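You operate a simulated robot arm through the tools that you are given. There is no shell and no other tool.

Carry out the task below with a simulated robot arm. There is one attempt and no reset: what you move stays moved.

TASK
Wipe the oil smear off the disc on the rubber block, then wax a patch in its middle.
Fine: the green table's blue rag for the smear, its felt pad loaded at the blue wax tin; both go back. Set down upright: felt pad. A coat counts when it lies all over at full strength: go over it till it gets no stronger. What is to be rubbed or washed off counts as gone when no trace of it is left.

It is judged by the outcome, as a careful person would: the job done as asked, and still so three seconds after it is handed in. It fails if anything else is knocked over, pushed out of place, dropped, spilled or broken.

THE ROBOT
A 6-joint arm with a three-finger gripper, fixed in place. Base frame: the origin is at the foot of the arm, x ahead of it, y to its left, z up. Lengths are in mm, angles in rad, forces in N, time in s.
Its first joint turns from -2.897 to 2.897 rad. Payload 4.89 kg.
Tool frame: the origin (TCP) lies between the finger pads and is the grasp point; the fingertips stand 30 mm ahead of it; z points along the fingers, y is the line along which they close. Largest opening 164 mm; the body of the gripper starts 125 mm behind the TCP.
Orientation is told as [roll, pitch, yaw] about the base's x, y, z axes, in that order, counted from this pose: with the fingers straight down and closing along the base's y, the tool's x points along the base's -x, its y along +y and its z along -z.

THE INTERFACE
- The arm moves only by the tool move_arm. Its argument "commands" is a list of rows, each a list of 3 entries, a list of its own where there are three numbers: the turn, a rotation vector about the tool's x, y, z in units of 6 degrees (1.0 is 6 degrees), then the shift along the tool's x, y, z in units of 30 mm (1.0 is 30 mm), then the gripper command, from -1 (shut) to 1 (fully open), values between in proportion. In form: [[[ax, ay, az], [x, y, z], jaw], ...]. A call has 1 to 20 rows; each row shifts and turns the commanded pose from where the row before left it, along the tool's axes as they then stand. A call with a number of a shift or a turn outside -1 to 1 is refused whole. Each row takes 0.2 s and may step no farther than 50 mm and 0.15 rad from the row before; otherwise, or with a gripper value out of range, the whole call is refused. A pose out of reach is approached as far as the arm can. The call stops where the force on the tool passes 50 N (or 10 N more than at its start, if that is more) or the arm is blocked; 0.2 s more then pass. Each finger travels about 108 mm/s and halts on what it meets, pressing with about 31 N; the grip force reading is that of the motor and also rises with nothing between the fingers. The clock runs only during rows and for 0.2 s after the last one: add rows that do not move to give the fingers time. The reply holds the time, the measured pose of the TCP, the force on the tool along the base axes, the opening and the grip force, in the units named above and with some noise, with the torque about the TCP (base axes, N m) and any sound that the robot's microphone picked up, and new pictures: "views" is both (left out), scene, wrist or none.
- Cameras (640 x 400 px; columns grow to the right, rows downward): "scene" is fixed at [50.7, -500.8, 1597.9]; the picture's right is [0.27, -0.96, 0.00], its down [-0.57, -0.16, -0.81] and it looks along [0.78, 0.21, -0.59] (base axes); focal length 309 px, centre (320, 200). "wrist" rides on the gripper at [76, -2, -152] in the tool frame; the picture's right is [0.02, 1.00, 0.00], its down [-0.88, 0.02, -0.47] and it looks along [-0.47, 0.01, 0.88] (tool axes); focal length 247 px, centre (320, 200). There is no depth. A picture from a camera that has moved, and an enlarged one, comes with that camera's place and axes in the base frame and with its lens.
- lift_body(by): slides the trunk up (or, below 0, down) by that many mm; the arm rides with it, the base frame stays. It gives what a move gives, with no picture.
- enlarge(camera, box): a new picture of the part [left, top, right, bottom] of that camera's present view, enlarged. It takes no simulated time.
- close_job(): hands the job in; it is judged then, once.

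Nothing tells you positions but the pictures and the camera data. Unless the task says otherwise, let go and move clear before handing in.

The tools are called after "Request:" by a JSON object that holds its "api" and its "payload". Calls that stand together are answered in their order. move_arm: Moves the arm, as the interface text tells. Its arguments: {"type":"object","properties":{"commands":{"type":"array","items":{"type":"array"}},"views":{"type":"string","enum":["both","scene","wrist","none"]}},"required":["commands"]} The other tools are called the same way: lift_body (by) slides the trunk up or down; enlarge (camera, box) takes an enlarged picture of a part of a camera's view; close_job () hands the job in.

At the start:

```text
time: 0.0
ee_pos: [687.8, -226.7, 1204.1]
tcp_rot: [0.0, 0.0, 0.0]
force: [0.4, 0.7, 0.4]
wrist_torque: [0.0, 0.02, -0.01]
finger_gap: 163.7
grip_force: 0.1
trunk travel left (down, up): [-175.0, 215.0]
```

scene: 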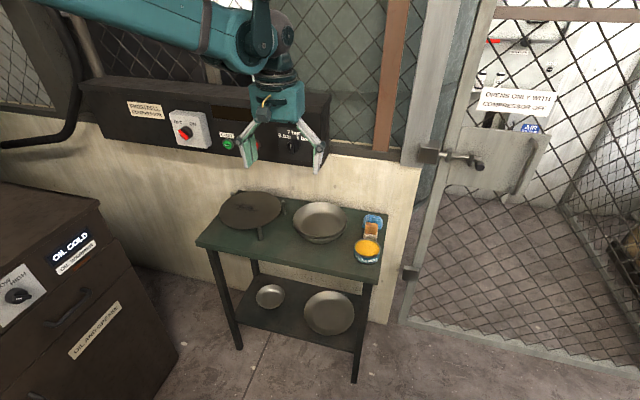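
wrist: 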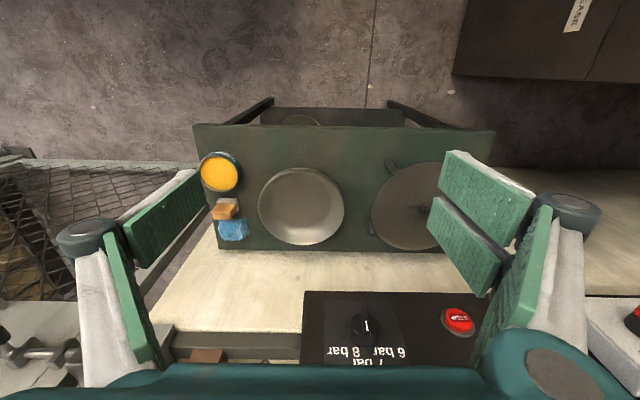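

I see a green table below the gripper with a lidded pan, a bowl, a blue tin with yellow wax, a small brown item and a blue item. The rubber block with the disc is not obvious yet, so I will look closer first.

Request:
{"api": "enlarge", "payload": {"camera": "scene", "box": [190, 170, 410, 310]}}

Request:
{"api": "enlarge", "payload": {"camera": "wrist", "box": [180, 110, 500, 310]}}

Request:
{"api": "enlarge", "payload": {"camera": "scene", "box": [340, 200, 400, 280]}}

Request:
{"api": "enlarge", "payload": {"camera": "scene", "box": [0, 180, 200, 400]}}

```text
2.86 times, centred on (300, 240) of scene
camera zoom: at [50.7, -500.8, 1597.9], right [0.27, -0.96, 0.0], down [-0.57, -0.16, -0.81], along [0.78, 0.21, -0.59], focal length 883 px, centre (377, 86)
```

zoom: 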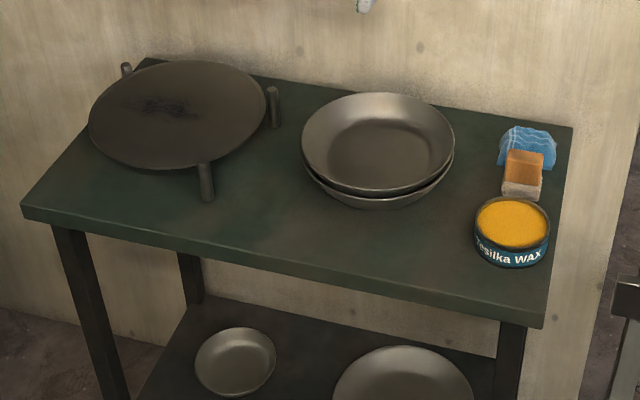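

```text
2.00 times, centred on (340, 210) of wrist
camera zoom: at [610.0, -229.4, 1357.0], right [-0.02, 1.0, 0.0], down [0.88, 0.02, 0.47], along [0.47, 0.01, -0.88], focal length 494 px, centre (280, 180)
```

zoom: 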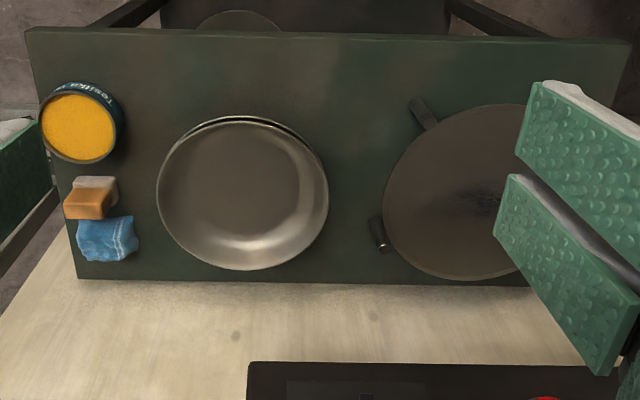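

```text
5.00 times, centred on (370, 240) of scene
camera zoom: at [50.7, -500.8, 1597.9], right [0.27, -0.96, 0.0], down [-0.57, -0.16, -0.81], along [0.78, 0.21, -0.59], focal length 1546 px, centre (70, 0)
```

zoom: 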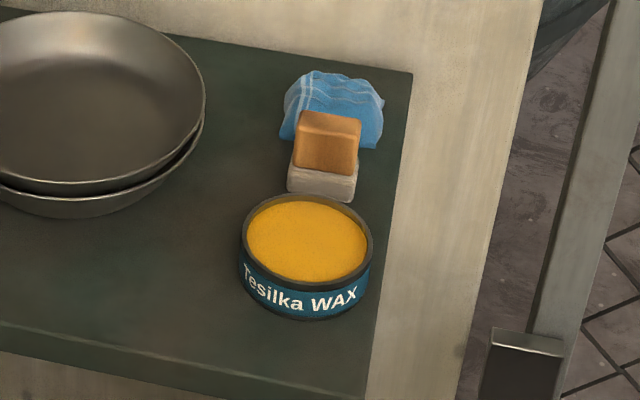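

```text
1.82 times, centred on (100, 290) of scene
camera zoom: at [50.7, -500.8, 1597.9], right [0.27, -0.96, 0.0], down [-0.57, -0.16, -0.81], along [0.78, 0.21, -0.59], focal length 562 px, centre (720, 36)
```

zoom: 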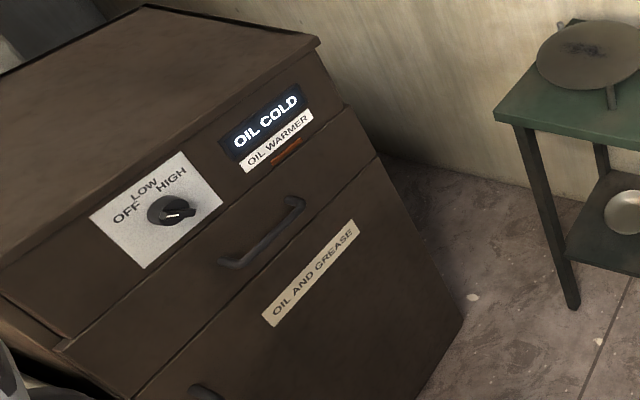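

The large dark disc (about 210 mm across, centre near [885, -5, 870]) carries a dark smear. The rag, the felt pad and the wax tin stand at the table's right end. I'll move the wrist camera over the disc for a better look.

Request:
{"api": "move_arm", "payload": {"commands": [[[0, 0, 0], [-0.304, 0.945, 0.442], 1], [[0, 0, 0], [-0.304, 0.945, 0.442], 1], [[0, 0, 0], [-0.304, 0.945, 0.442], 1], [[0, 0, 0], [-0.304, 0.945, 0.442], 1], [[0, 0, 0], [-0.304, 0.945, 0.442], 1], [[0, 0, 0], [-0.304, 0.945, 0.442], 1], [[0, 0, 0], [-0.304, 0.945, 0.442], 1], [[0, 0, 0], [-0.304, 0.945, 0.442], 1], [[0, 0, 0], [0, 0, 0], 1]]}}

```text
time: 2.0
ee_pos: [759.7, -1.8, 1097.6]
tcp_rot: [0.001, -0.001, -0.001]
force: [0.9, -0.3, 0.7]
wrist_torque: [0.04, 0.02, 0.0]
finger_gap: 164.1
grip_force: 0.1
trunk travel left (down, up): [-175.0, 215.0]
camera wrist: at [683.5, -2.9, 1250.1], right [-0.02, 1.0, 0.0], down [0.88, 0.02, 0.47], along [0.47, 0.01, -0.88], focal length 247 px, centre (320, 200)
```

scene: 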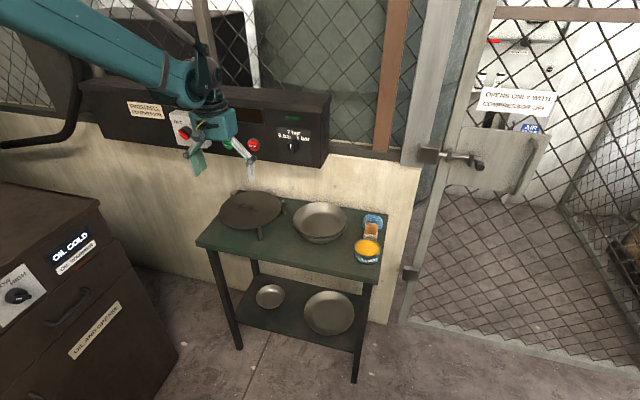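
wrist: 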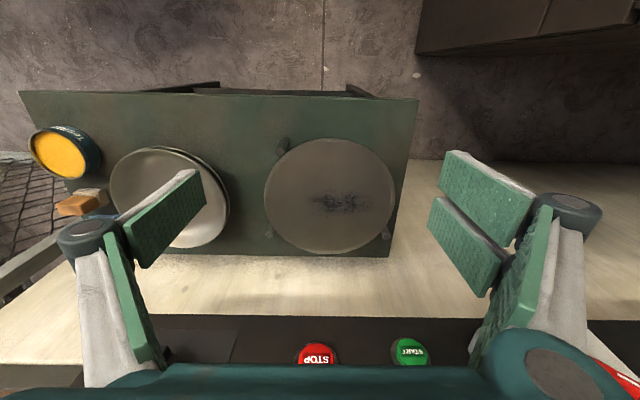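

Request:
{"api": "enlarge", "payload": {"camera": "wrist", "box": [240, 110, 420, 270]}}

Request:
{"api": "enlarge", "payload": {"camera": "scene", "box": [200, 180, 300, 260]}}

Request:
{"api": "enlarge", "payload": {"camera": "wrist", "box": [10, 80, 250, 260]}}

Request:
{"api": "enlarge", "payload": {"camera": "scene", "box": [70, 0, 340, 190]}}

```text
2.50 times, centred on (330, 190) of wrist
camera zoom: at [683.5, -2.9, 1250.1], right [-0.02, 1.0, 0.0], down [0.88, 0.02, 0.47], along [0.47, 0.01, -0.88], focal length 617 px, centre (295, 225)
```

zoom: 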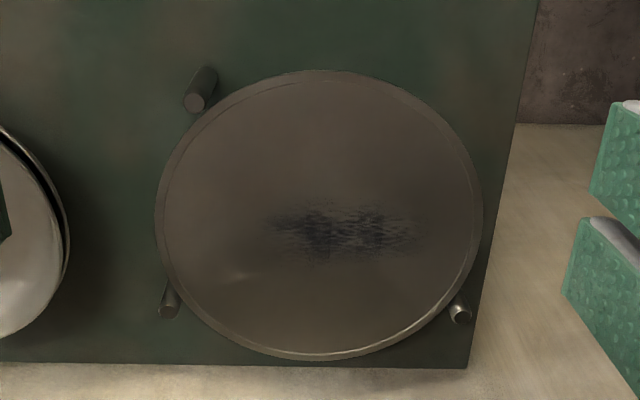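

```text
5.00 times, centred on (250, 220) of scene
camera zoom: at [50.7, -500.8, 1597.9], right [0.27, -0.96, 0.0], down [-0.57, -0.16, -0.81], along [0.78, 0.21, -0.59], focal length 1546 px, centre (670, 100)
```

zoom: 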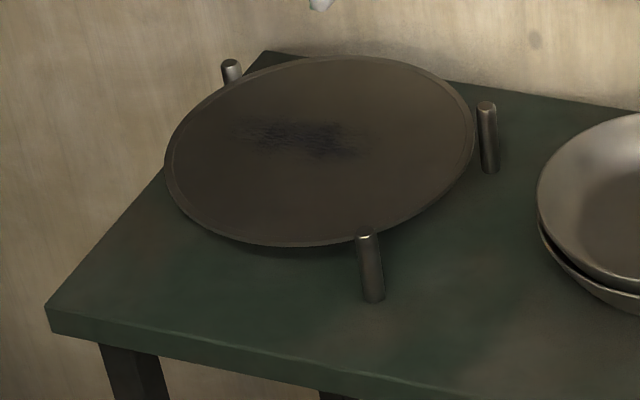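

```text
2.22 times, centred on (130, 170) of wrist
camera zoom: at [683.5, -2.9, 1250.1], right [-0.02, 1.0, 0.0], down [0.88, 0.02, 0.47], along [0.47, 0.01, -0.88], focal length 549 px, centre (742, 267)
```

zoom: 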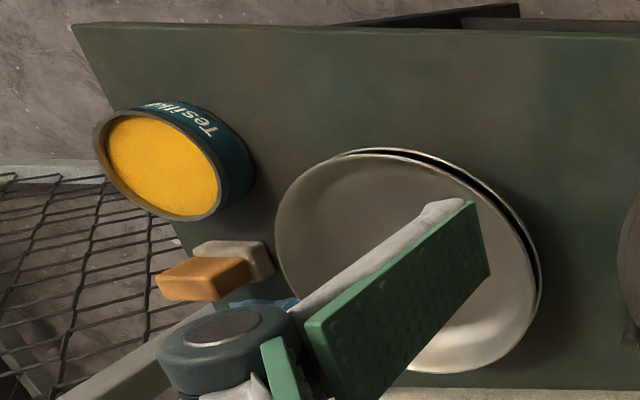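

```text
2.11 times, centred on (205, 95) of scene
camera zoom: at [50.7, -500.8, 1597.9], right [0.27, -0.96, 0.0], down [-0.57, -0.16, -0.81], along [0.78, 0.21, -0.59], focal length 651 px, centre (562, 421)
```

zoom: 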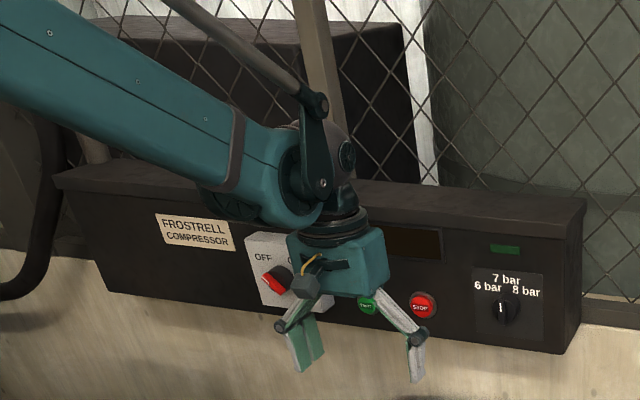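

The disc lies in the range of the arm with a smear about 130 x 50 mm near its middle, and the compressor box overhangs the rear, with its front near x=970. Next I'll move over the right end to look at the rag, pad and tin.

Request:
{"api": "move_arm", "payload": {"commands": [[[0, 0, 0], [-0.089, -0.973, 0], 1], [[0, 0, 0], [-0.089, -0.973, 0], 1], [[0, 0, 0], [-0.089, -0.973, 0], 1], [[0, 0, 0], [-0.089, -0.973, 0], 1], [[0, 0, 0], [-0.089, -0.973, 0], 1], [[0, 0, 0], [-0.089, -0.973, 0], 1], [[0, 0, 0], [-0.089, -0.973, 0], 1], [[0, 0, 0], [-0.089, -0.973, 0], 1], [[0, 0, 0], [-0.089, -0.973, 0], 1], [[0, 0, 0], [-0.089, -0.973, 0], 1], [[0, 0, 0], [-0.089, -0.973, 0], 1], [[0, 0, 0], [-0.089, -0.973, 0], 1], [[0, 0, 0], [-0.089, -0.973, 0], 1], [[0, 0, 0], [-0.089, -0.973, 0], 1], [[0, 0, 0], [-0.089, -0.973, 0], 1], [[0, 0, 0], [0, 0, 0], 1]]}}

```text
time: 5.4
ee_pos: [801.2, -439.7, 1097.8]
tcp_rot: [-0.001, 0.001, 0.0]
force: [0.8, -0.3, -0.8]
wrist_torque: [0.06, -0.01, -0.01]
finger_gap: 164.1
grip_force: 0.1
trunk travel left (down, up): [-175.0, 215.0]
camera wrist: at [723.3, -442.1, 1250.4], right [-0.02, 1.0, 0.0], down [0.88, 0.02, 0.47], along [0.47, 0.01, -0.88], focal length 247 px, centre (320, 200)
```

scene: 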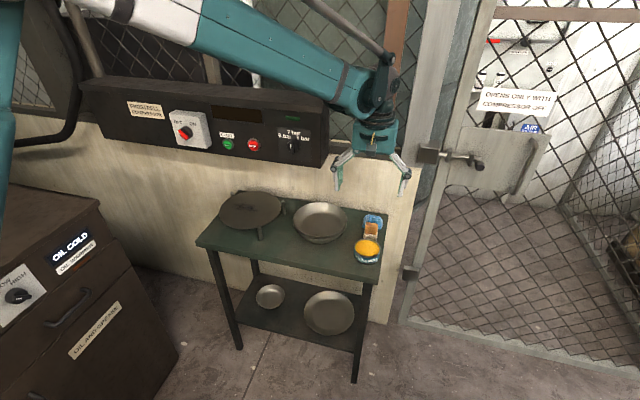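
wrist: 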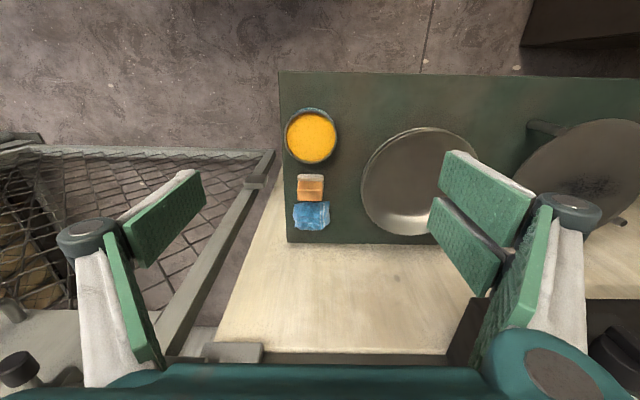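

Request:
{"api": "enlarge", "payload": {"camera": "wrist", "box": [264, 90, 376, 250]}}

Request:
{"api": "enlarge", "payload": {"camera": "wrist", "box": [280, 165, 344, 240]}}

Request:
{"api": "enlarge", "payload": {"camera": "scene", "box": [345, 205, 395, 270]}}

```text
2.50 times, centred on (320, 170) of wrist
camera zoom: at [723.3, -442.1, 1250.4], right [-0.02, 1.0, 0.0], down [0.88, 0.02, 0.47], along [0.47, 0.01, -0.88], focal length 617 px, centre (320, 275)
```

zoom: 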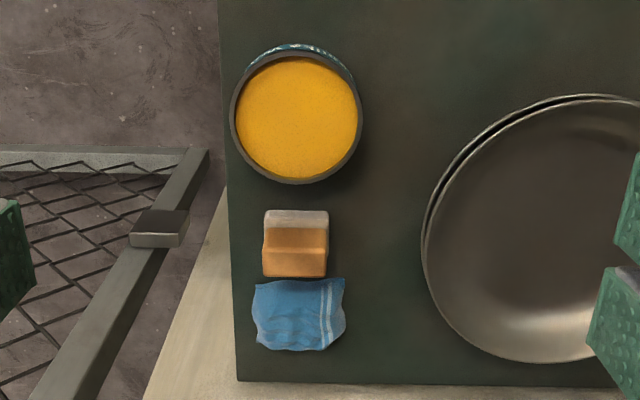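

```text
5.33 times, centred on (312, 202) of wrist
camera zoom: at [723.3, -442.1, 1250.4], right [-0.02, 1.0, 0.0], down [0.88, 0.02, 0.47], along [0.47, 0.01, -0.88], focal length 1317 px, centre (363, 187)
```

zoom: 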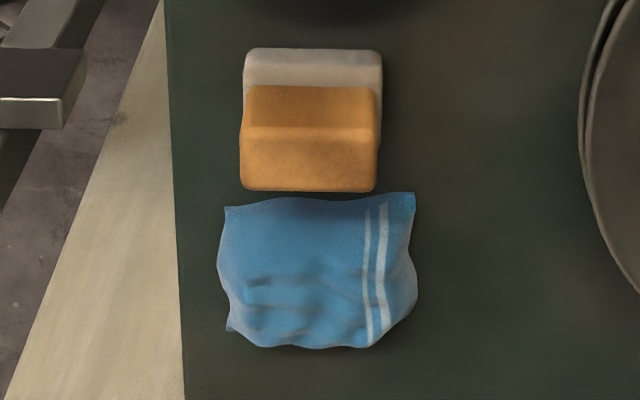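

```text
6.15 times, centred on (370, 238) of scene
camera zoom: at [50.7, -500.8, 1597.9], right [0.27, -0.96, 0.0], down [-0.57, -0.16, -0.81], along [0.78, 0.21, -0.59], focal length 1902 px, centre (12, -31)
```

zoom: 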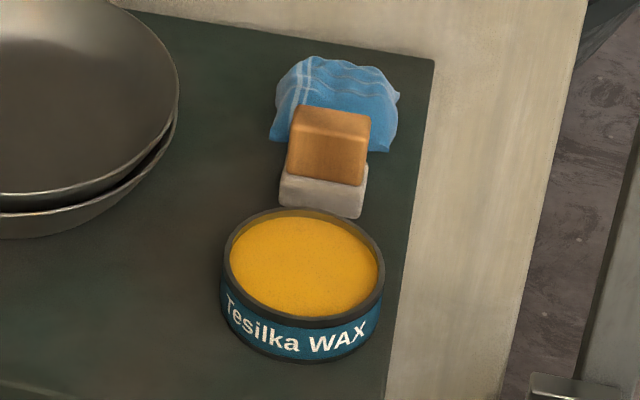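

The rag (about 75 x 70 mm) sits near [990, -454], the felt pad (orange handle over grey felt, top about z=873) near [915, -456], the tin centre near [823, -455] with its rim at z≈842, and the table top is at z≈810. I'll tilt the tool outward by 30° to gain reach and look at them from lower down.

Request:
{"api": "move_arm", "payload": {"commands": [[[0, -1, 0], [0, 0, 0], 1], [[0, -1, 0], [0, 0, 0], 1], [[0, -1, 0], [0, 0, 0], 1], [[0, -1, 0], [0, 0, 0], 1], [[0, -1, 0], [0, 0, 0], 1], [[0, 0, 0], [0.293, -0.1, 0.893], 1], [[0, 0, 0], [0.293, -0.1, 0.893], 1], [[0, 0, 0], [0.293, -0.1, 0.893], 1], [[0, 0, 0], [0.293, -0.1, 0.893], 1], [[0, 0, 0], [0.293, -0.1, 0.893], 1], [[0, 0, 0], [0, 0, 0], 1]]}}

```text
time: 7.8
ee_pos: [829.3, -454.6, 960.7]
tcp_rot: [0.0, -0.523, 0.001]
force: [-0.2, -1.0, -0.1]
wrist_torque: [0.01, 0.01, 0.01]
finger_gap: 164.1
grip_force: 0.0
trunk travel left (down, up): [-175.0, 215.0]
camera wrist: at [686.8, -456.1, 1053.9], right [-0.02, 1.0, -0.01], down [0.53, 0.02, 0.85], along [0.85, 0.01, -0.53], focal length 247 px, centre (320, 200)
```

scene: 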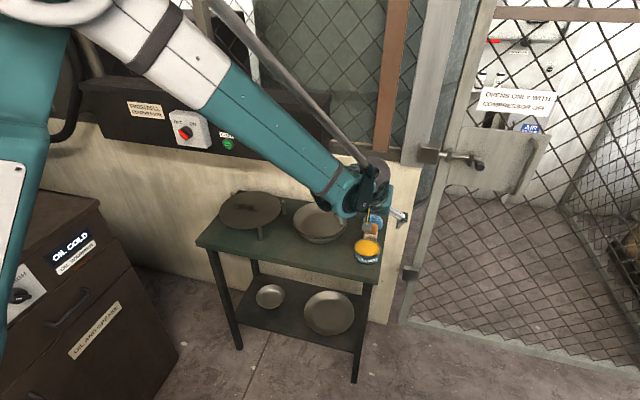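
wrist: 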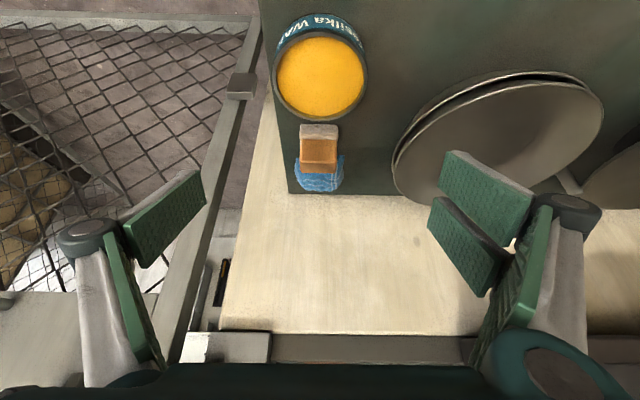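

Request:
{"api": "enlarge", "payload": {"camera": "wrist", "box": [270, 100, 370, 210]}}

Request:
{"api": "enlarge", "payload": {"camera": "wrist", "box": [240, 0, 400, 130]}}

```text
3.64 times, centred on (320, 155) of wrist
camera zoom: at [686.8, -456.1, 1053.9], right [-0.02, 1.0, -0.01], down [0.53, 0.02, 0.85], along [0.85, 0.01, -0.53], focal length 898 px, centre (320, 364)
```

zoom: 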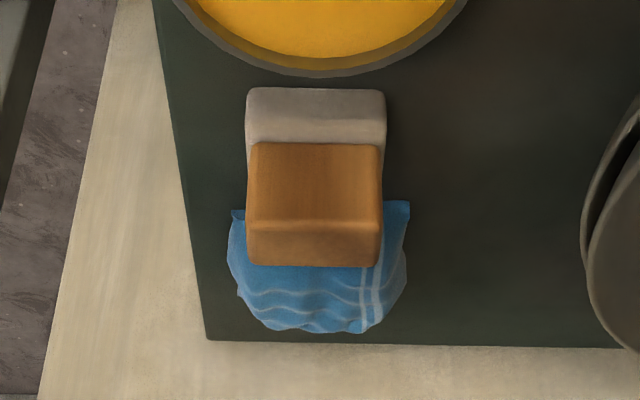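

```text
3.08 times, centred on (320, 65) of wrist
camera zoom: at [686.8, -456.1, 1053.9], right [-0.02, 1.0, -0.01], down [0.53, 0.02, 0.85], along [0.85, 0.01, -0.53], focal length 760 px, centre (320, 615)
```

zoom: 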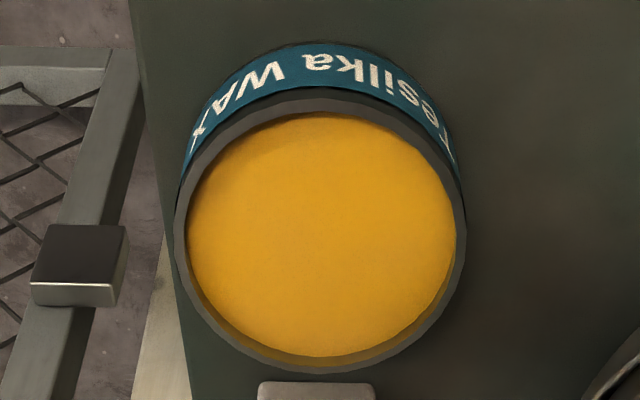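

The pad's felt is about 23 mm thick with the handle above it, and the rag's top is around z=832. I'll go to a pre-grasp pose above and in front of the rag, still tilted 30°, with the jaws opened to about 115 mm.

Request:
{"api": "move_arm", "payload": {"commands": [[[0, 0, 0], [-0.461, 0, 0.597], 0.4], [[0, 0, 0], [-0.461, 0, 0.597], 0.4], [[0, 0, 0], [-0.461, 0, 0.597], 0.4], [[0, 0, 0], [-0.461, 0, 0.597], 0.4], [[0, 0, 0], [-0.461, 0, 0.597], 0.4], [[0, 0, 0], [0, 0, 0], 0.4]]}}

```text
time: 9.2
ee_pos: [934.8, -454.9, 917.4]
tcp_rot: [0.0, -0.523, 0.001]
force: [0.4, -0.4, -0.6]
wrist_torque: [0.04, -0.02, 0.02]
finger_gap: 114.6
grip_force: 0.1
trunk travel left (down, up): [-175.0, 215.0]
camera wrist: at [790.6, -456.7, 1011.1], right [-0.02, 1.0, -0.01], down [0.53, 0.02, 0.85], along [0.85, 0.01, -0.53], focal length 247 px, centre (320, 200)
```

scene: 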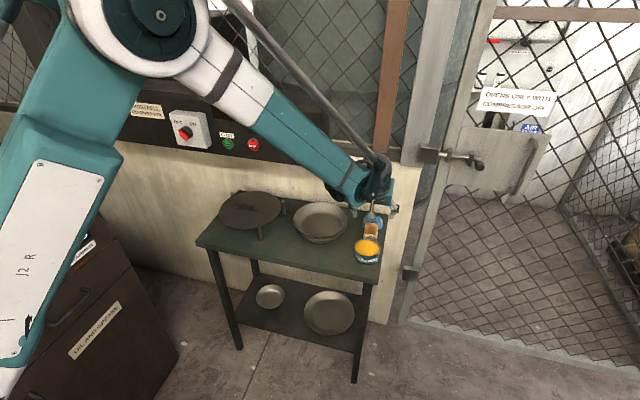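
wrist: 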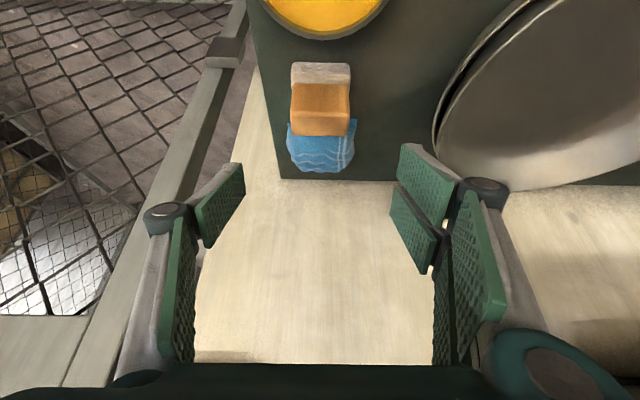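

The rag is centred between the jaws in the wrist view. I'll go in along the tool axis for 60 mm and check.

Request:
{"api": "move_arm", "payload": {"commands": [[[0, 0, 0], [0, 0, 0.667], 0.4], [[0, 0, 0], [0, 0, 0.667], 0.4], [[0, 0, 0], [0, 0, 0.667], 0.4], [[0, 0, 0], [0, 0, 0], 0.4]]}}

Request:
{"api": "enlarge", "payload": {"camera": "wrist", "box": [200, 40, 440, 230]}}

```text
time: 10.2
ee_pos: [964.5, -454.2, 864.4]
tcp_rot: [-0.001, -0.525, 0.001]
force: [0.5, 0.1, -0.9]
wrist_torque: [0.02, 0.0, -0.01]
finger_gap: 114.8
grip_force: 0.0
trunk travel left (down, up): [-175.0, 215.0]
camera wrist: at [820.9, -456.4, 958.7], right [-0.02, 1.0, -0.01], down [0.53, 0.02, 0.85], along [0.85, 0.01, -0.53], focal length 247 px, centre (320, 200)
```

scene: 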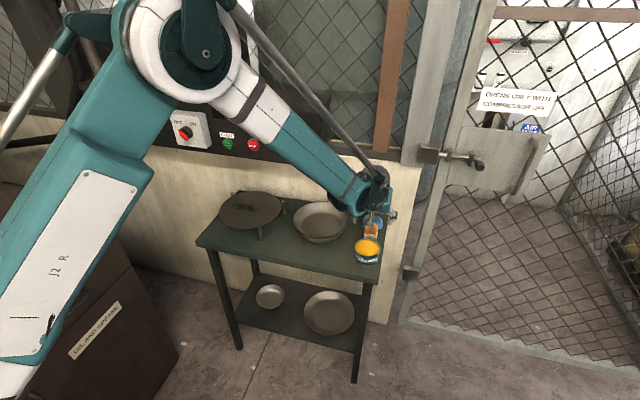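
wrist: 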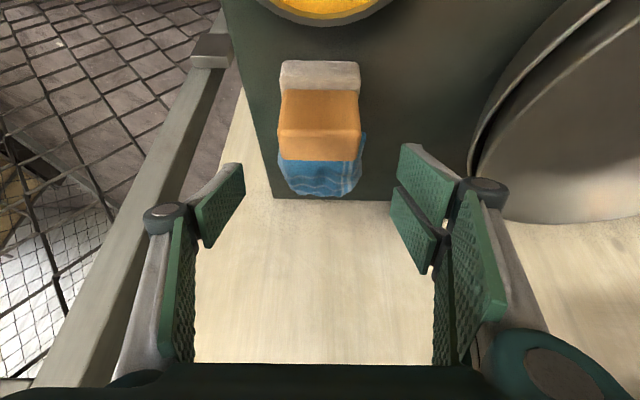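

```text
2.11 times, centred on (320, 135) of wrist
camera zoom: at [820.9, -456.4, 958.7], right [-0.02, 1.0, -0.01], down [0.53, 0.02, 0.85], along [0.85, 0.01, -0.53], focal length 520 px, centre (320, 337)
```

zoom: 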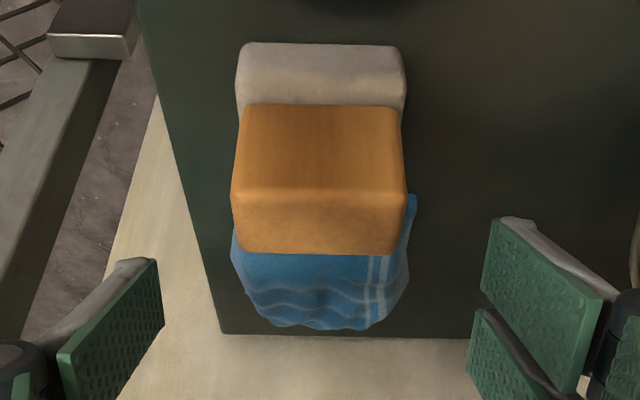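

The fingers straddle the rag. I'll go the last 18 mm so the tips hover about 6 mm over the table, then close.

Request:
{"api": "move_arm", "payload": {"commands": [[[0, 0, 0], [0, 0, 0.3], 0.4], [[0, 0, 0], [0, 0, 0.3], 0.4], [[0, 0, 0], [0, 0, 0], 0.4]]}}

Request:
{"api": "enlarge", "payload": {"camera": "wrist", "box": [200, 40, 440, 230]}}

```text
time: 11.0
ee_pos: [973.2, -454.5, 849.9]
tcp_rot: [0.0, -0.522, 0.0]
force: [0.0, 0.2, -0.1]
wrist_torque: [0.0, -0.05, 0.0]
finger_gap: 114.8
grip_force: 0.1
trunk travel left (down, up): [-175.0, 215.0]
camera wrist: at [829.5, -456.2, 943.2], right [-0.02, 1.0, -0.01], down [0.53, 0.02, 0.85], along [0.85, 0.01, -0.53], focal length 247 px, centre (320, 200)
```

scene: 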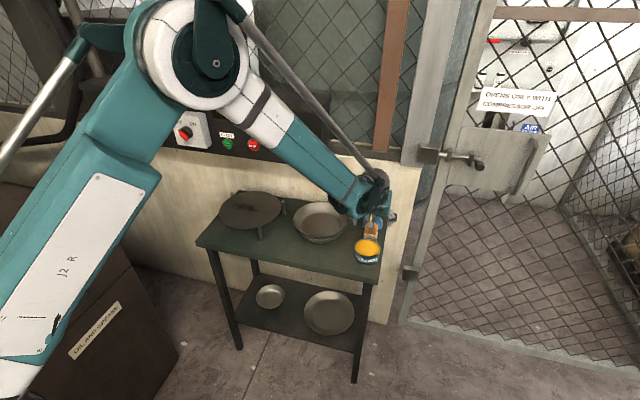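
wrist: 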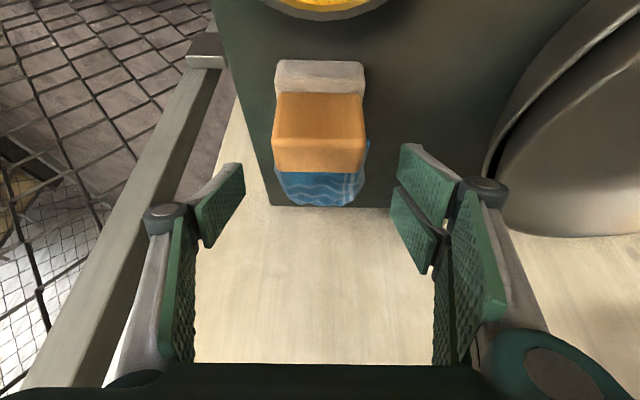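

```text
2.11 times, centred on (320, 135) of wrist
camera zoom: at [829.5, -456.2, 943.2], right [-0.02, 1.0, -0.01], down [0.53, 0.02, 0.85], along [0.85, 0.01, -0.53], focal length 520 px, centre (320, 337)
```

zoom: 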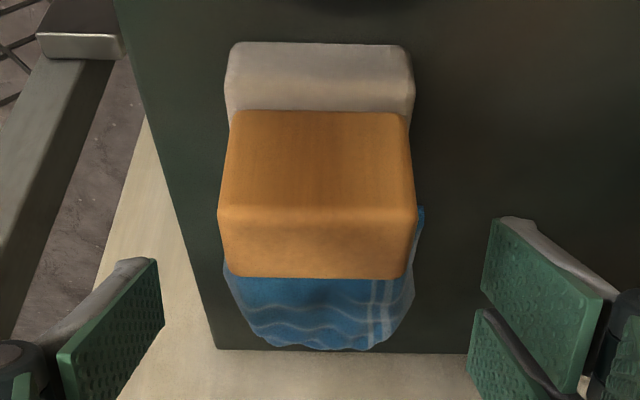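

Request:
{"api": "move_arm", "payload": {"commands": [[[0, 0, 0], [0, 0, 0.07], 0.4], [[0, 0, 0], [0, 0, 0], 0.1], [[0, 0, 0], [0, 0, 0], -0.1], [[0, 0, 0], [0, 0, 0], -0.3], [[0, 0, 0], [0, 0, 0], -0.3]]}}

Request:
{"api": "enlarge", "payload": {"camera": "wrist", "box": [200, 40, 440, 230]}}

```text
time: 12.2
ee_pos: [973.8, -453.6, 848.2]
tcp_rot: [-0.001, -0.523, 0.001]
force: [0.9, 1.0, 1.5]
wrist_torque: [-0.06, -0.03, 0.01]
finger_gap: 60.5
grip_force: 30.8
trunk travel left (down, up): [-175.0, 215.0]
camera wrist: at [830.7, -456.3, 941.7], right [-0.02, 1.0, -0.01], down [0.53, 0.02, 0.85], along [0.85, 0.01, -0.53], focal length 247 px, centre (320, 200)
```

scene: 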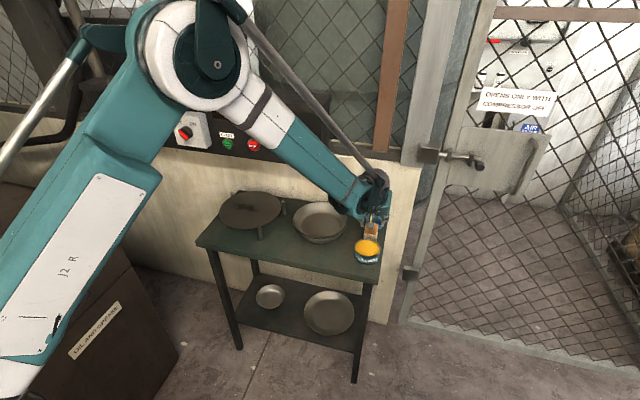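
wrist: 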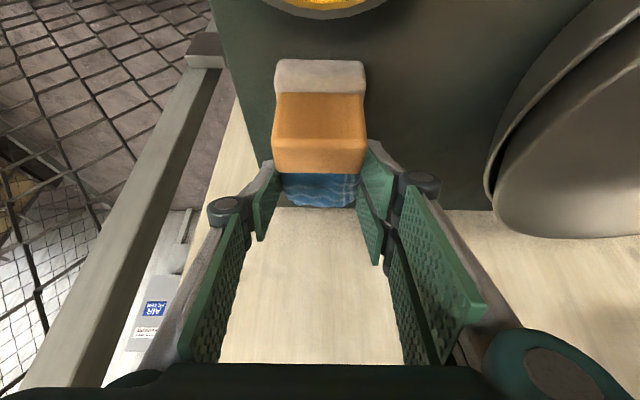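

```text
2.11 times, centred on (320, 135) of wrist
camera zoom: at [830.7, -456.3, 941.7], right [-0.02, 1.0, -0.01], down [0.53, 0.02, 0.85], along [0.85, 0.01, -0.53], focal length 520 px, centre (320, 337)
```

zoom: 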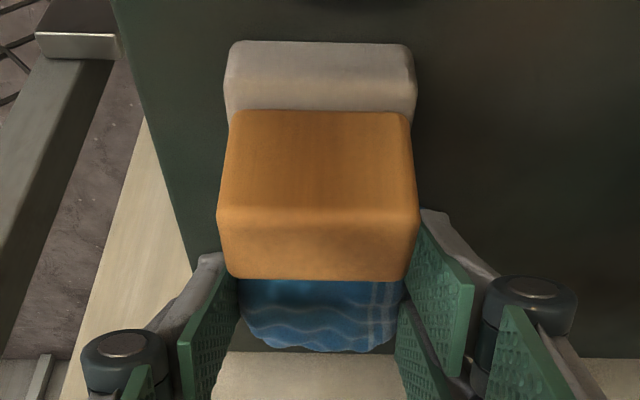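

The jaws hold the rag at a gap of about 60 mm. I'll lift it straight up 80 mm and check that it comes along.

Request:
{"api": "move_arm", "payload": {"commands": [[[0, 0, 0], [0, 0, 0], -0.5], [[0, 0, 0], [-0.167, 0, -0.289], -0.5], [[0, 0, 0], [-0.333, 0, -0.577], -0.5], [[0, 0, 0], [-0.333, 0, -0.577], -0.5], [[0, 0, 0], [-0.333, 0, -0.577], -0.5], [[0, 0, 0], [-0.333, 0, -0.577], -0.5], [[0, 0, 0], [0, 0, 0], -0.5]]}}

Request:
{"api": "enlarge", "payload": {"camera": "wrist", "box": [200, 40, 440, 230]}}

Request:
{"api": "enlarge", "payload": {"camera": "scene", "box": [330, 160, 420, 270]}}

```text
time: 13.8
ee_pos: [973.1, -454.1, 937.7]
tcp_rot: [-0.001, -0.522, 0.0]
force: [1.1, 1.1, 0.1]
wrist_torque: [0.0, 0.03, -0.01]
finger_gap: 41.0
grip_force: 0.1
trunk travel left (down, up): [-175.0, 215.0]
camera wrist: at [830.6, -456.4, 1031.6], right [-0.02, 1.0, -0.01], down [0.53, 0.02, 0.85], along [0.85, 0.01, -0.53], focal length 247 px, centre (320, 200)
```

scene: 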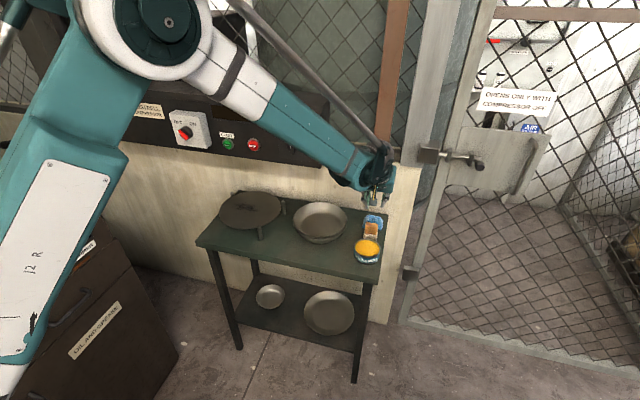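
wrist: 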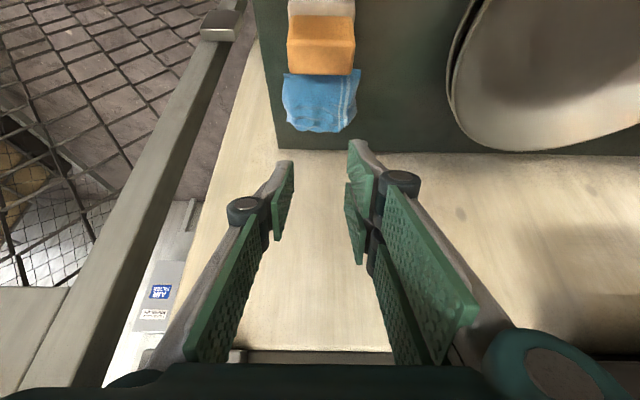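

```text
2.11 times, centred on (320, 135) of wrist
camera zoom: at [830.6, -456.4, 1031.6], right [-0.02, 1.0, -0.01], down [0.53, 0.02, 0.85], along [0.85, 0.01, -0.53], focal length 520 px, centre (320, 337)
```

zoom: 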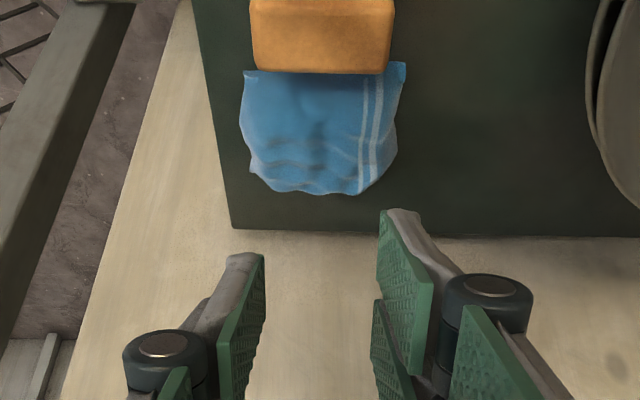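

```text
3.64 times, centred on (375, 215) of scene
camera zoom: at [50.7, -500.8, 1597.9], right [0.27, -0.96, 0.0], down [-0.57, -0.16, -0.81], along [0.78, 0.21, -0.59], focal length 1124 px, centre (120, 146)
```

zoom: 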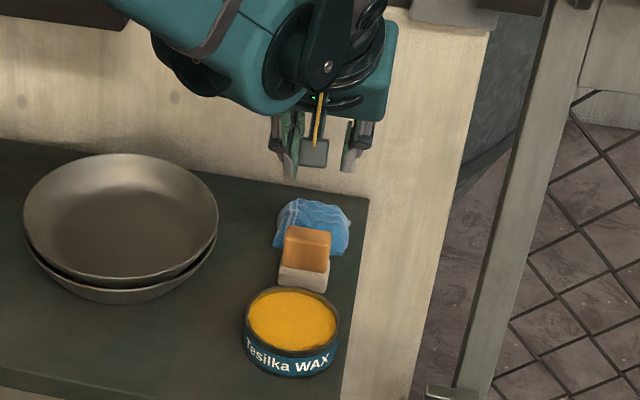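

The rag slipped out: the grip sat too high on its rounded sides, but it still lies in its place. I'll test how far the tool can be set upright at this reach, so the fingertips can take it lower down.

Request:
{"api": "move_arm", "payload": {"commands": [[[0, 1, 0], [0, 0, 0], 0.2], [[0, 1, 0], [0, 0, 0], 0.2], [[0, 0, 0], [0, 0, 0], 0.2]], "views": "none"}}

```text
time: 14.6
ee_pos: [973.1, -453.0, 937.3]
tcp_rot: [0.0, -0.313, 0.001]
force: [-0.3, 0.1, 0.5]
wrist_torque: [0.02, 0.0, -0.04]
finger_gap: 98.5
grip_force: 0.1
trunk travel left (down, up): [-175.0, 215.0]
```

Request:
{"api": "move_arm", "payload": {"commands": [[[0, 1, 0], [0, 0, 0], 0.2], [[0, 1, 0], [0, 0, 0], 0.2], [[0, 0, 0], [0, 0, 0], 0.2]], "views": "both"}}

```text
time: 15.4
ee_pos: [974.9, -454.1, 937.2]
tcp_rot: [0.001, -0.104, -0.001]
force: [0.6, 1.1, -0.3]
wrist_torque: [0.0, 0.05, 0.0]
finger_gap: 98.4
grip_force: 0.1
trunk travel left (down, up): [-175.0, 215.0]
camera wrist: at [881.7, -456.2, 1081.2], right [-0.02, 1.0, 0.0], down [0.83, 0.02, 0.56], along [0.56, 0.01, -0.83], focal length 247 px, centre (320, 200)
```

scene: 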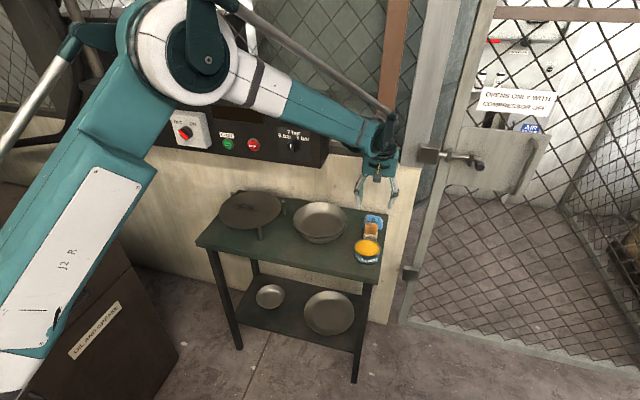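
wrist: 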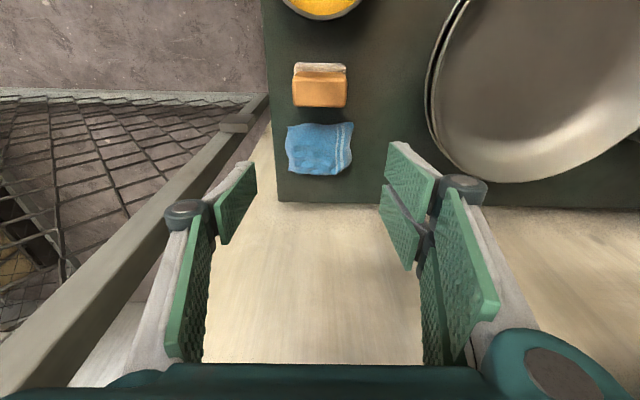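

Request:
{"api": "enlarge", "payload": {"camera": "wrist", "box": [270, 50, 370, 210]}}

Request:
{"api": "enlarge", "payload": {"camera": "scene", "box": [345, 205, 395, 270]}}

```text
2.50 times, centred on (320, 130) of wrist
camera zoom: at [881.7, -456.2, 1081.2], right [-0.02, 1.0, 0.0], down [0.83, 0.02, 0.56], along [0.56, 0.01, -0.83], focal length 617 px, centre (320, 375)
```

zoom: 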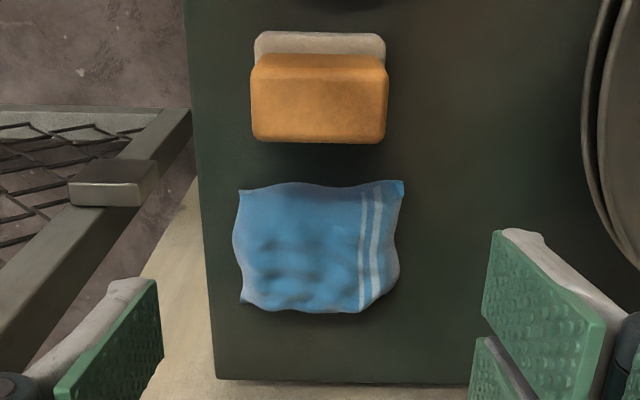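

```text
6.15 times, centred on (370, 238) of scene
camera zoom: at [50.7, -500.8, 1597.9], right [0.27, -0.96, 0.0], down [-0.57, -0.16, -0.81], along [0.78, 0.21, -0.59], focal length 1902 px, centre (12, -31)
```

zoom: 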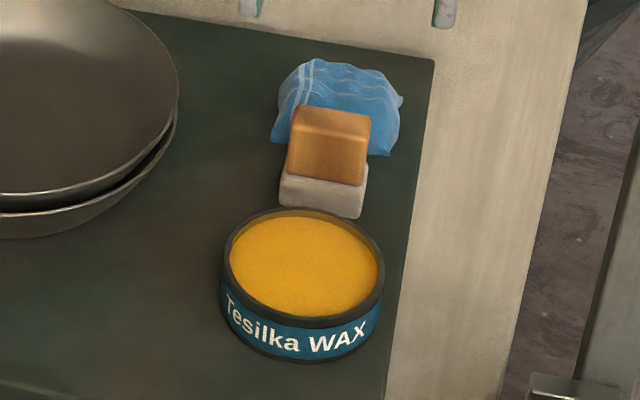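

The arm reaches here nearly upright as well. I'll use an 18° tilt, which keeps the wrist clear of the compressor buttons later on, and take the rag with the fingertips almost on the table.

Request:
{"api": "move_arm", "payload": {"commands": [[[0, -1, 0], [0, 0, 0], 0.3], [[0, -1, 0], [0, 0, 0], 0.3], [[0, 0, 0], [0.16, -0.017, 0.7], 0.3], [[0, 0, 0], [0.16, -0.017, 0.7], 0.3], [[0, 0, 0], [0.16, -0.017, 0.7], 0.3], [[0, 0, 0], [0.16, -0.017, 0.7], 0.3], [[0, 0, 0], [0, 0, 0], 0.3]]}}

Request:
{"api": "enlarge", "payload": {"camera": "wrist", "box": [200, 40, 440, 230]}}

```text
time: 17.0
ee_pos: [982.9, -456.0, 852.5]
tcp_rot: [0.0, -0.315, 0.001]
force: [-0.2, -0.3, 0.6]
wrist_torque: [0.01, 0.04, -0.02]
finger_gap: 106.4
grip_force: 0.1
trunk travel left (down, up): [-175.0, 215.0]
camera wrist: at [861.5, -458.1, 973.3], right [-0.02, 1.0, -0.01], down [0.69, 0.02, 0.72], along [0.72, 0.01, -0.69], focal length 247 px, centre (320, 200)
```

scene: 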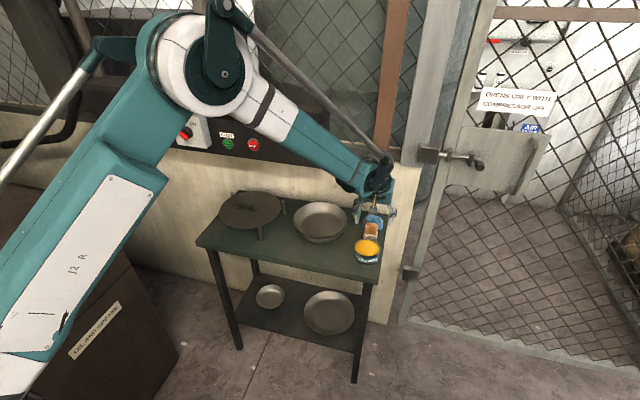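
wrist: 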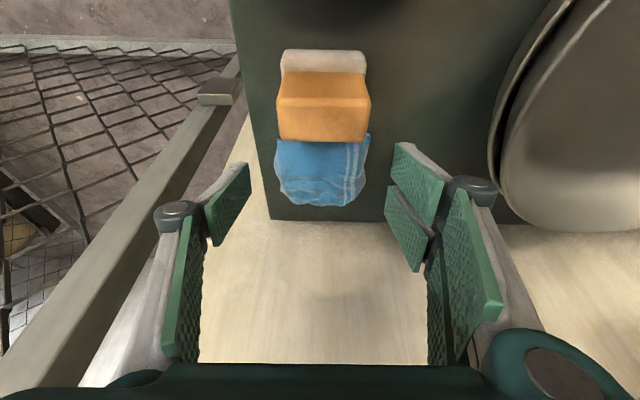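

```text
2.11 times, centred on (320, 135) of wrist
camera zoom: at [861.5, -458.1, 973.3], right [-0.02, 1.0, -0.01], down [0.69, 0.02, 0.72], along [0.72, 0.01, -0.69], focal length 520 px, centre (320, 337)
```

zoom: 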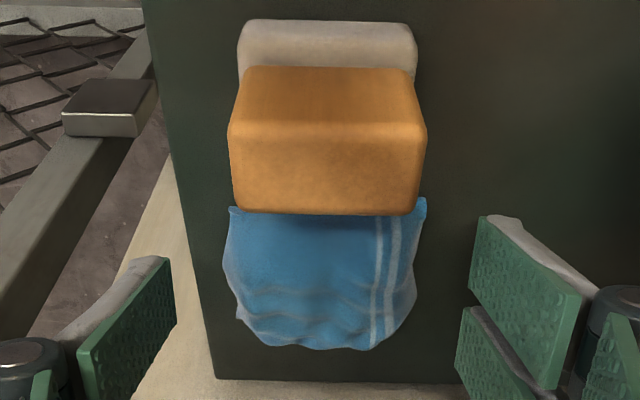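

Request:
{"api": "move_arm", "payload": {"commands": [[[0, 0, 0], [0.012, 0, 0.145], 0.3], [[0, 0, 0], [0.012, 0, 0.145], 0.3], [[0, 0, 0], [0, 0, 0], 0.3]], "views": "none"}}

```text
time: 17.8
ee_pos: [983.9, -455.0, 843.3]
tcp_rot: [0.0, -0.313, 0.0]
force: [0.4, -0.3, 0.1]
wrist_torque: [-0.01, 0.01, 0.0]
finger_gap: 106.5
grip_force: 0.1
trunk travel left (down, up): [-175.0, 215.0]
```

Request:
{"api": "move_arm", "payload": {"commands": [[[0, 0, 0], [0.0155, 0, 0.0476], 0.3], [[0, 0, 0], [0, 0, 0], 0.3]], "views": "none"}}

```text
time: 18.4
ee_pos: [984.0, -455.5, 842.5]
tcp_rot: [-0.001, -0.314, 0.001]
force: [-0.2, 0.2, 0.2]
wrist_torque: [0.05, 0.0, -0.01]
finger_gap: 106.6
grip_force: 0.1
trunk travel left (down, up): [-175.0, 215.0]
```

Request:
{"api": "move_arm", "payload": {"commands": [[[0, 0, 0], [0.0155, 0, 0.0476], 0.3], [[0, 0, 0], [0, 0, 0], 0.3]], "views": "none"}}

```text
time: 19.0
ee_pos: [981.9, -455.9, 840.7]
tcp_rot: [0.0, -0.314, -0.001]
force: [-0.3, -0.5, -0.1]
wrist_torque: [0.02, 0.01, -0.05]
finger_gap: 106.6
grip_force: 0.0
trunk travel left (down, up): [-175.0, 215.0]
```

Request:
{"api": "move_arm", "payload": {"commands": [[[0, 0, 0], [0.0155, 0, 0.0476], 0.3], [[0, 0, 0], [0, 0, 0], 0.3]], "views": "none"}}

```text
time: 19.6
ee_pos: [984.2, -455.9, 839.3]
tcp_rot: [0.001, -0.315, 0.0]
force: [-0.5, -0.4, 0.2]
wrist_torque: [0.01, 0.01, 0.0]
finger_gap: 106.4
grip_force: 0.1
trunk travel left (down, up): [-175.0, 215.0]
```

Request:
{"api": "move_arm", "payload": {"commands": [[[0, 0, 0], [0.0155, 0, 0.0476], 0.3], [[0, 0, 0], [0, 0, 0], 0.3]], "views": "wrist"}}

Request:
{"api": "enlarge", "payload": {"camera": "wrist", "box": [200, 40, 440, 230]}}

```text
time: 20.2
ee_pos: [983.2, -454.9, 838.4]
tcp_rot: [-0.001, -0.313, 0.0]
force: [-0.1, 0.1, -0.8]
wrist_torque: [0.02, -0.05, -0.03]
finger_gap: 106.9
grip_force: 0.1
trunk travel left (down, up): [-175.0, 215.0]
camera wrist: at [862.8, -458.3, 959.1], right [-0.02, 1.0, -0.01], down [0.69, 0.02, 0.72], along [0.72, 0.01, -0.69], focal length 247 px, centre (320, 200)
```

wrist: 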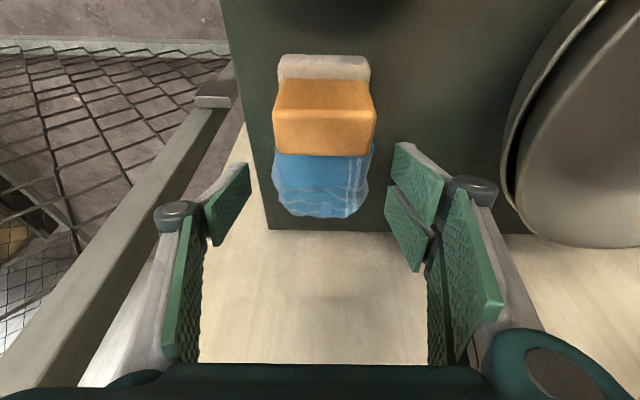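

```text
2.11 times, centred on (320, 135) of wrist
camera zoom: at [862.8, -458.3, 959.1], right [-0.02, 1.0, -0.01], down [0.69, 0.02, 0.72], along [0.72, 0.01, -0.69], focal length 520 px, centre (320, 337)
```

zoom: 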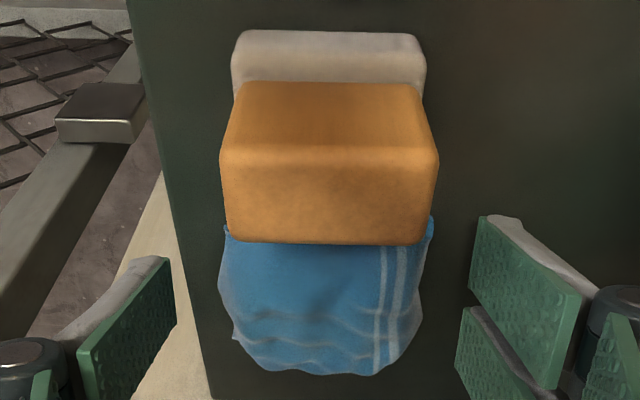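

No contact yet, so the table is a little lower than I first estimated (about z=802–806). I'll keep lowering in small steps until I feel it.

Request:
{"api": "move_arm", "payload": {"commands": [[[0, 0, 0], [0.0155, 0, 0.0476], 0.3], [[0, 0, 0], [0, 0, 0], 0.3]], "views": "none"}}

Request:
{"api": "move_arm", "payload": {"commands": [[[0, 0, 0], [0.0155, 0, 0.0476], 0.3], [[0, 0, 0], [0, 0, 0], 0.3]], "views": "none"}}

```text
time: 20.8
ee_pos: [983.5, -456.7, 836.0]
tcp_rot: [0.001, -0.315, 0.001]
force: [0.1, 0.9, -0.9]
wrist_torque: [0.01, -0.04, -0.02]
finger_gap: 106.8
grip_force: 0.1
trunk travel left (down, up): [-175.0, 215.0]
```

```text
time: 21.4
ee_pos: [982.4, -454.4, 835.3]
tcp_rot: [0.0, -0.313, 0.0]
force: [0.1, -0.2, -0.1]
wrist_torque: [0.02, 0.0, 0.02]
finger_gap: 106.6
grip_force: 0.0
trunk travel left (down, up): [-175.0, 215.0]
```

Request:
{"api": "move_arm", "payload": {"commands": [[[0, 0, 0], [0.0155, 0, 0.0476], 0.3], [[0, 0, 0], [0, 0, 0], 0.3]], "views": "none"}}

```text
time: 22.0
ee_pos: [983.1, -455.3, 834.0]
tcp_rot: [0.0, -0.314, 0.0]
force: [0.2, -0.1, 0.7]
wrist_torque: [-0.03, -0.01, 0.01]
finger_gap: 106.3
grip_force: 0.1
trunk travel left (down, up): [-175.0, 215.0]
```

Request:
{"api": "move_arm", "payload": {"commands": [[[0, 0, 0], [0.0155, 0, 0.0476], 0.3], [[0, 0, 0], [0, 0, 0], 0.3]], "views": "none"}}

```text
time: 22.6
ee_pos: [983.7, -455.6, 832.1]
tcp_rot: [0.0, -0.315, 0.001]
force: [0.9, -0.4, 2.9]
wrist_torque: [0.16, 0.04, 0.03]
finger_gap: 106.6
grip_force: 0.1
trunk travel left (down, up): [-175.0, 215.0]
```

Contact with the table at TCP z≈832.4 (tip lowest point about z=800). I'll rise 3 mm and close on the rag low down.

Request:
{"api": "move_arm", "payload": {"commands": [[[0, 0, 0], [-0.031, 0, -0.095], 0.3], [[0, 0, 0], [0, 0, 0], 0.1], [[0, 0, 0], [0, 0, 0], -0.05], [[0, 0, 0], [0, 0, 0], -0.15], [[0, 0, 0], [0, 0, 0], -0.3], [[0, 0, 0], [0, 0, 0], -0.3]], "views": "wrist"}}

Request:
{"api": "enlarge", "payload": {"camera": "wrist", "box": [200, 40, 440, 230]}}

```text
time: 24.0
ee_pos: [983.1, -454.2, 836.7]
tcp_rot: [0.0, -0.317, 0.0]
force: [3.7, 13.4, 30.5]
wrist_torque: [1.59, 0.44, -0.38]
finger_gap: 64.0
grip_force: 7.9
trunk travel left (down, up): [-175.0, 215.0]
camera wrist: at [862.3, -456.8, 957.7], right [-0.02, 1.0, -0.01], down [0.69, 0.02, 0.72], along [0.72, 0.01, -0.69], focal length 247 px, centre (320, 200)
```

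wrist: 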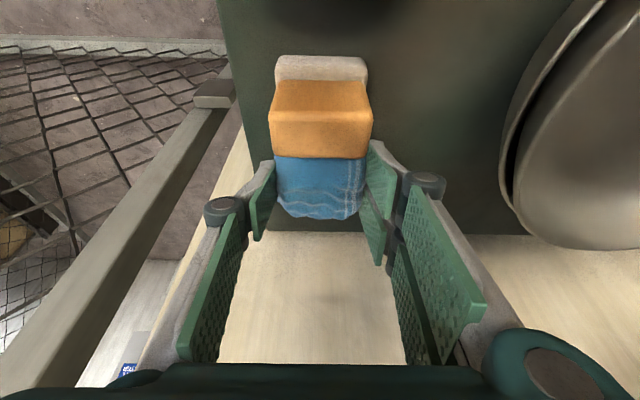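

```text
2.11 times, centred on (320, 135) of wrist
camera zoom: at [862.3, -456.8, 957.7], right [-0.02, 1.0, -0.01], down [0.69, 0.02, 0.72], along [0.72, 0.01, -0.69], focal length 520 px, centre (320, 337)
```

zoom: 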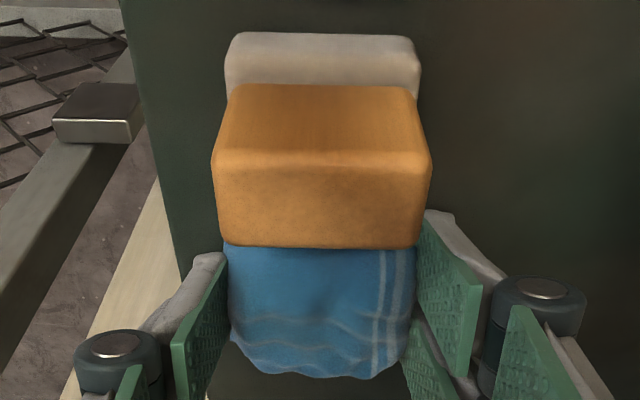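

The closing fingers swing forward a little and the +y tip is now pressing on the table (30 N). I'll rise about 4 mm to relieve it while the jaws settle.

Request:
{"api": "move_arm", "payload": {"commands": [[[0, 0, 0], [-0.021, 0, -0.063], -0.2], [[0, 0, 0], [-0.021, 0, -0.063], -0.2], [[0, 0, 0], [0, 0, 0], -0.2]], "views": "none"}}

```text
time: 24.8
ee_pos: [984.4, -456.3, 839.8]
tcp_rot: [0.0, -0.312, 0.0]
force: [0.5, 0.3, 0.6]
wrist_torque: [0.03, -0.01, 0.01]
finger_gap: 65.6
grip_force: 0.0
trunk travel left (down, up): [-175.0, 215.0]
```

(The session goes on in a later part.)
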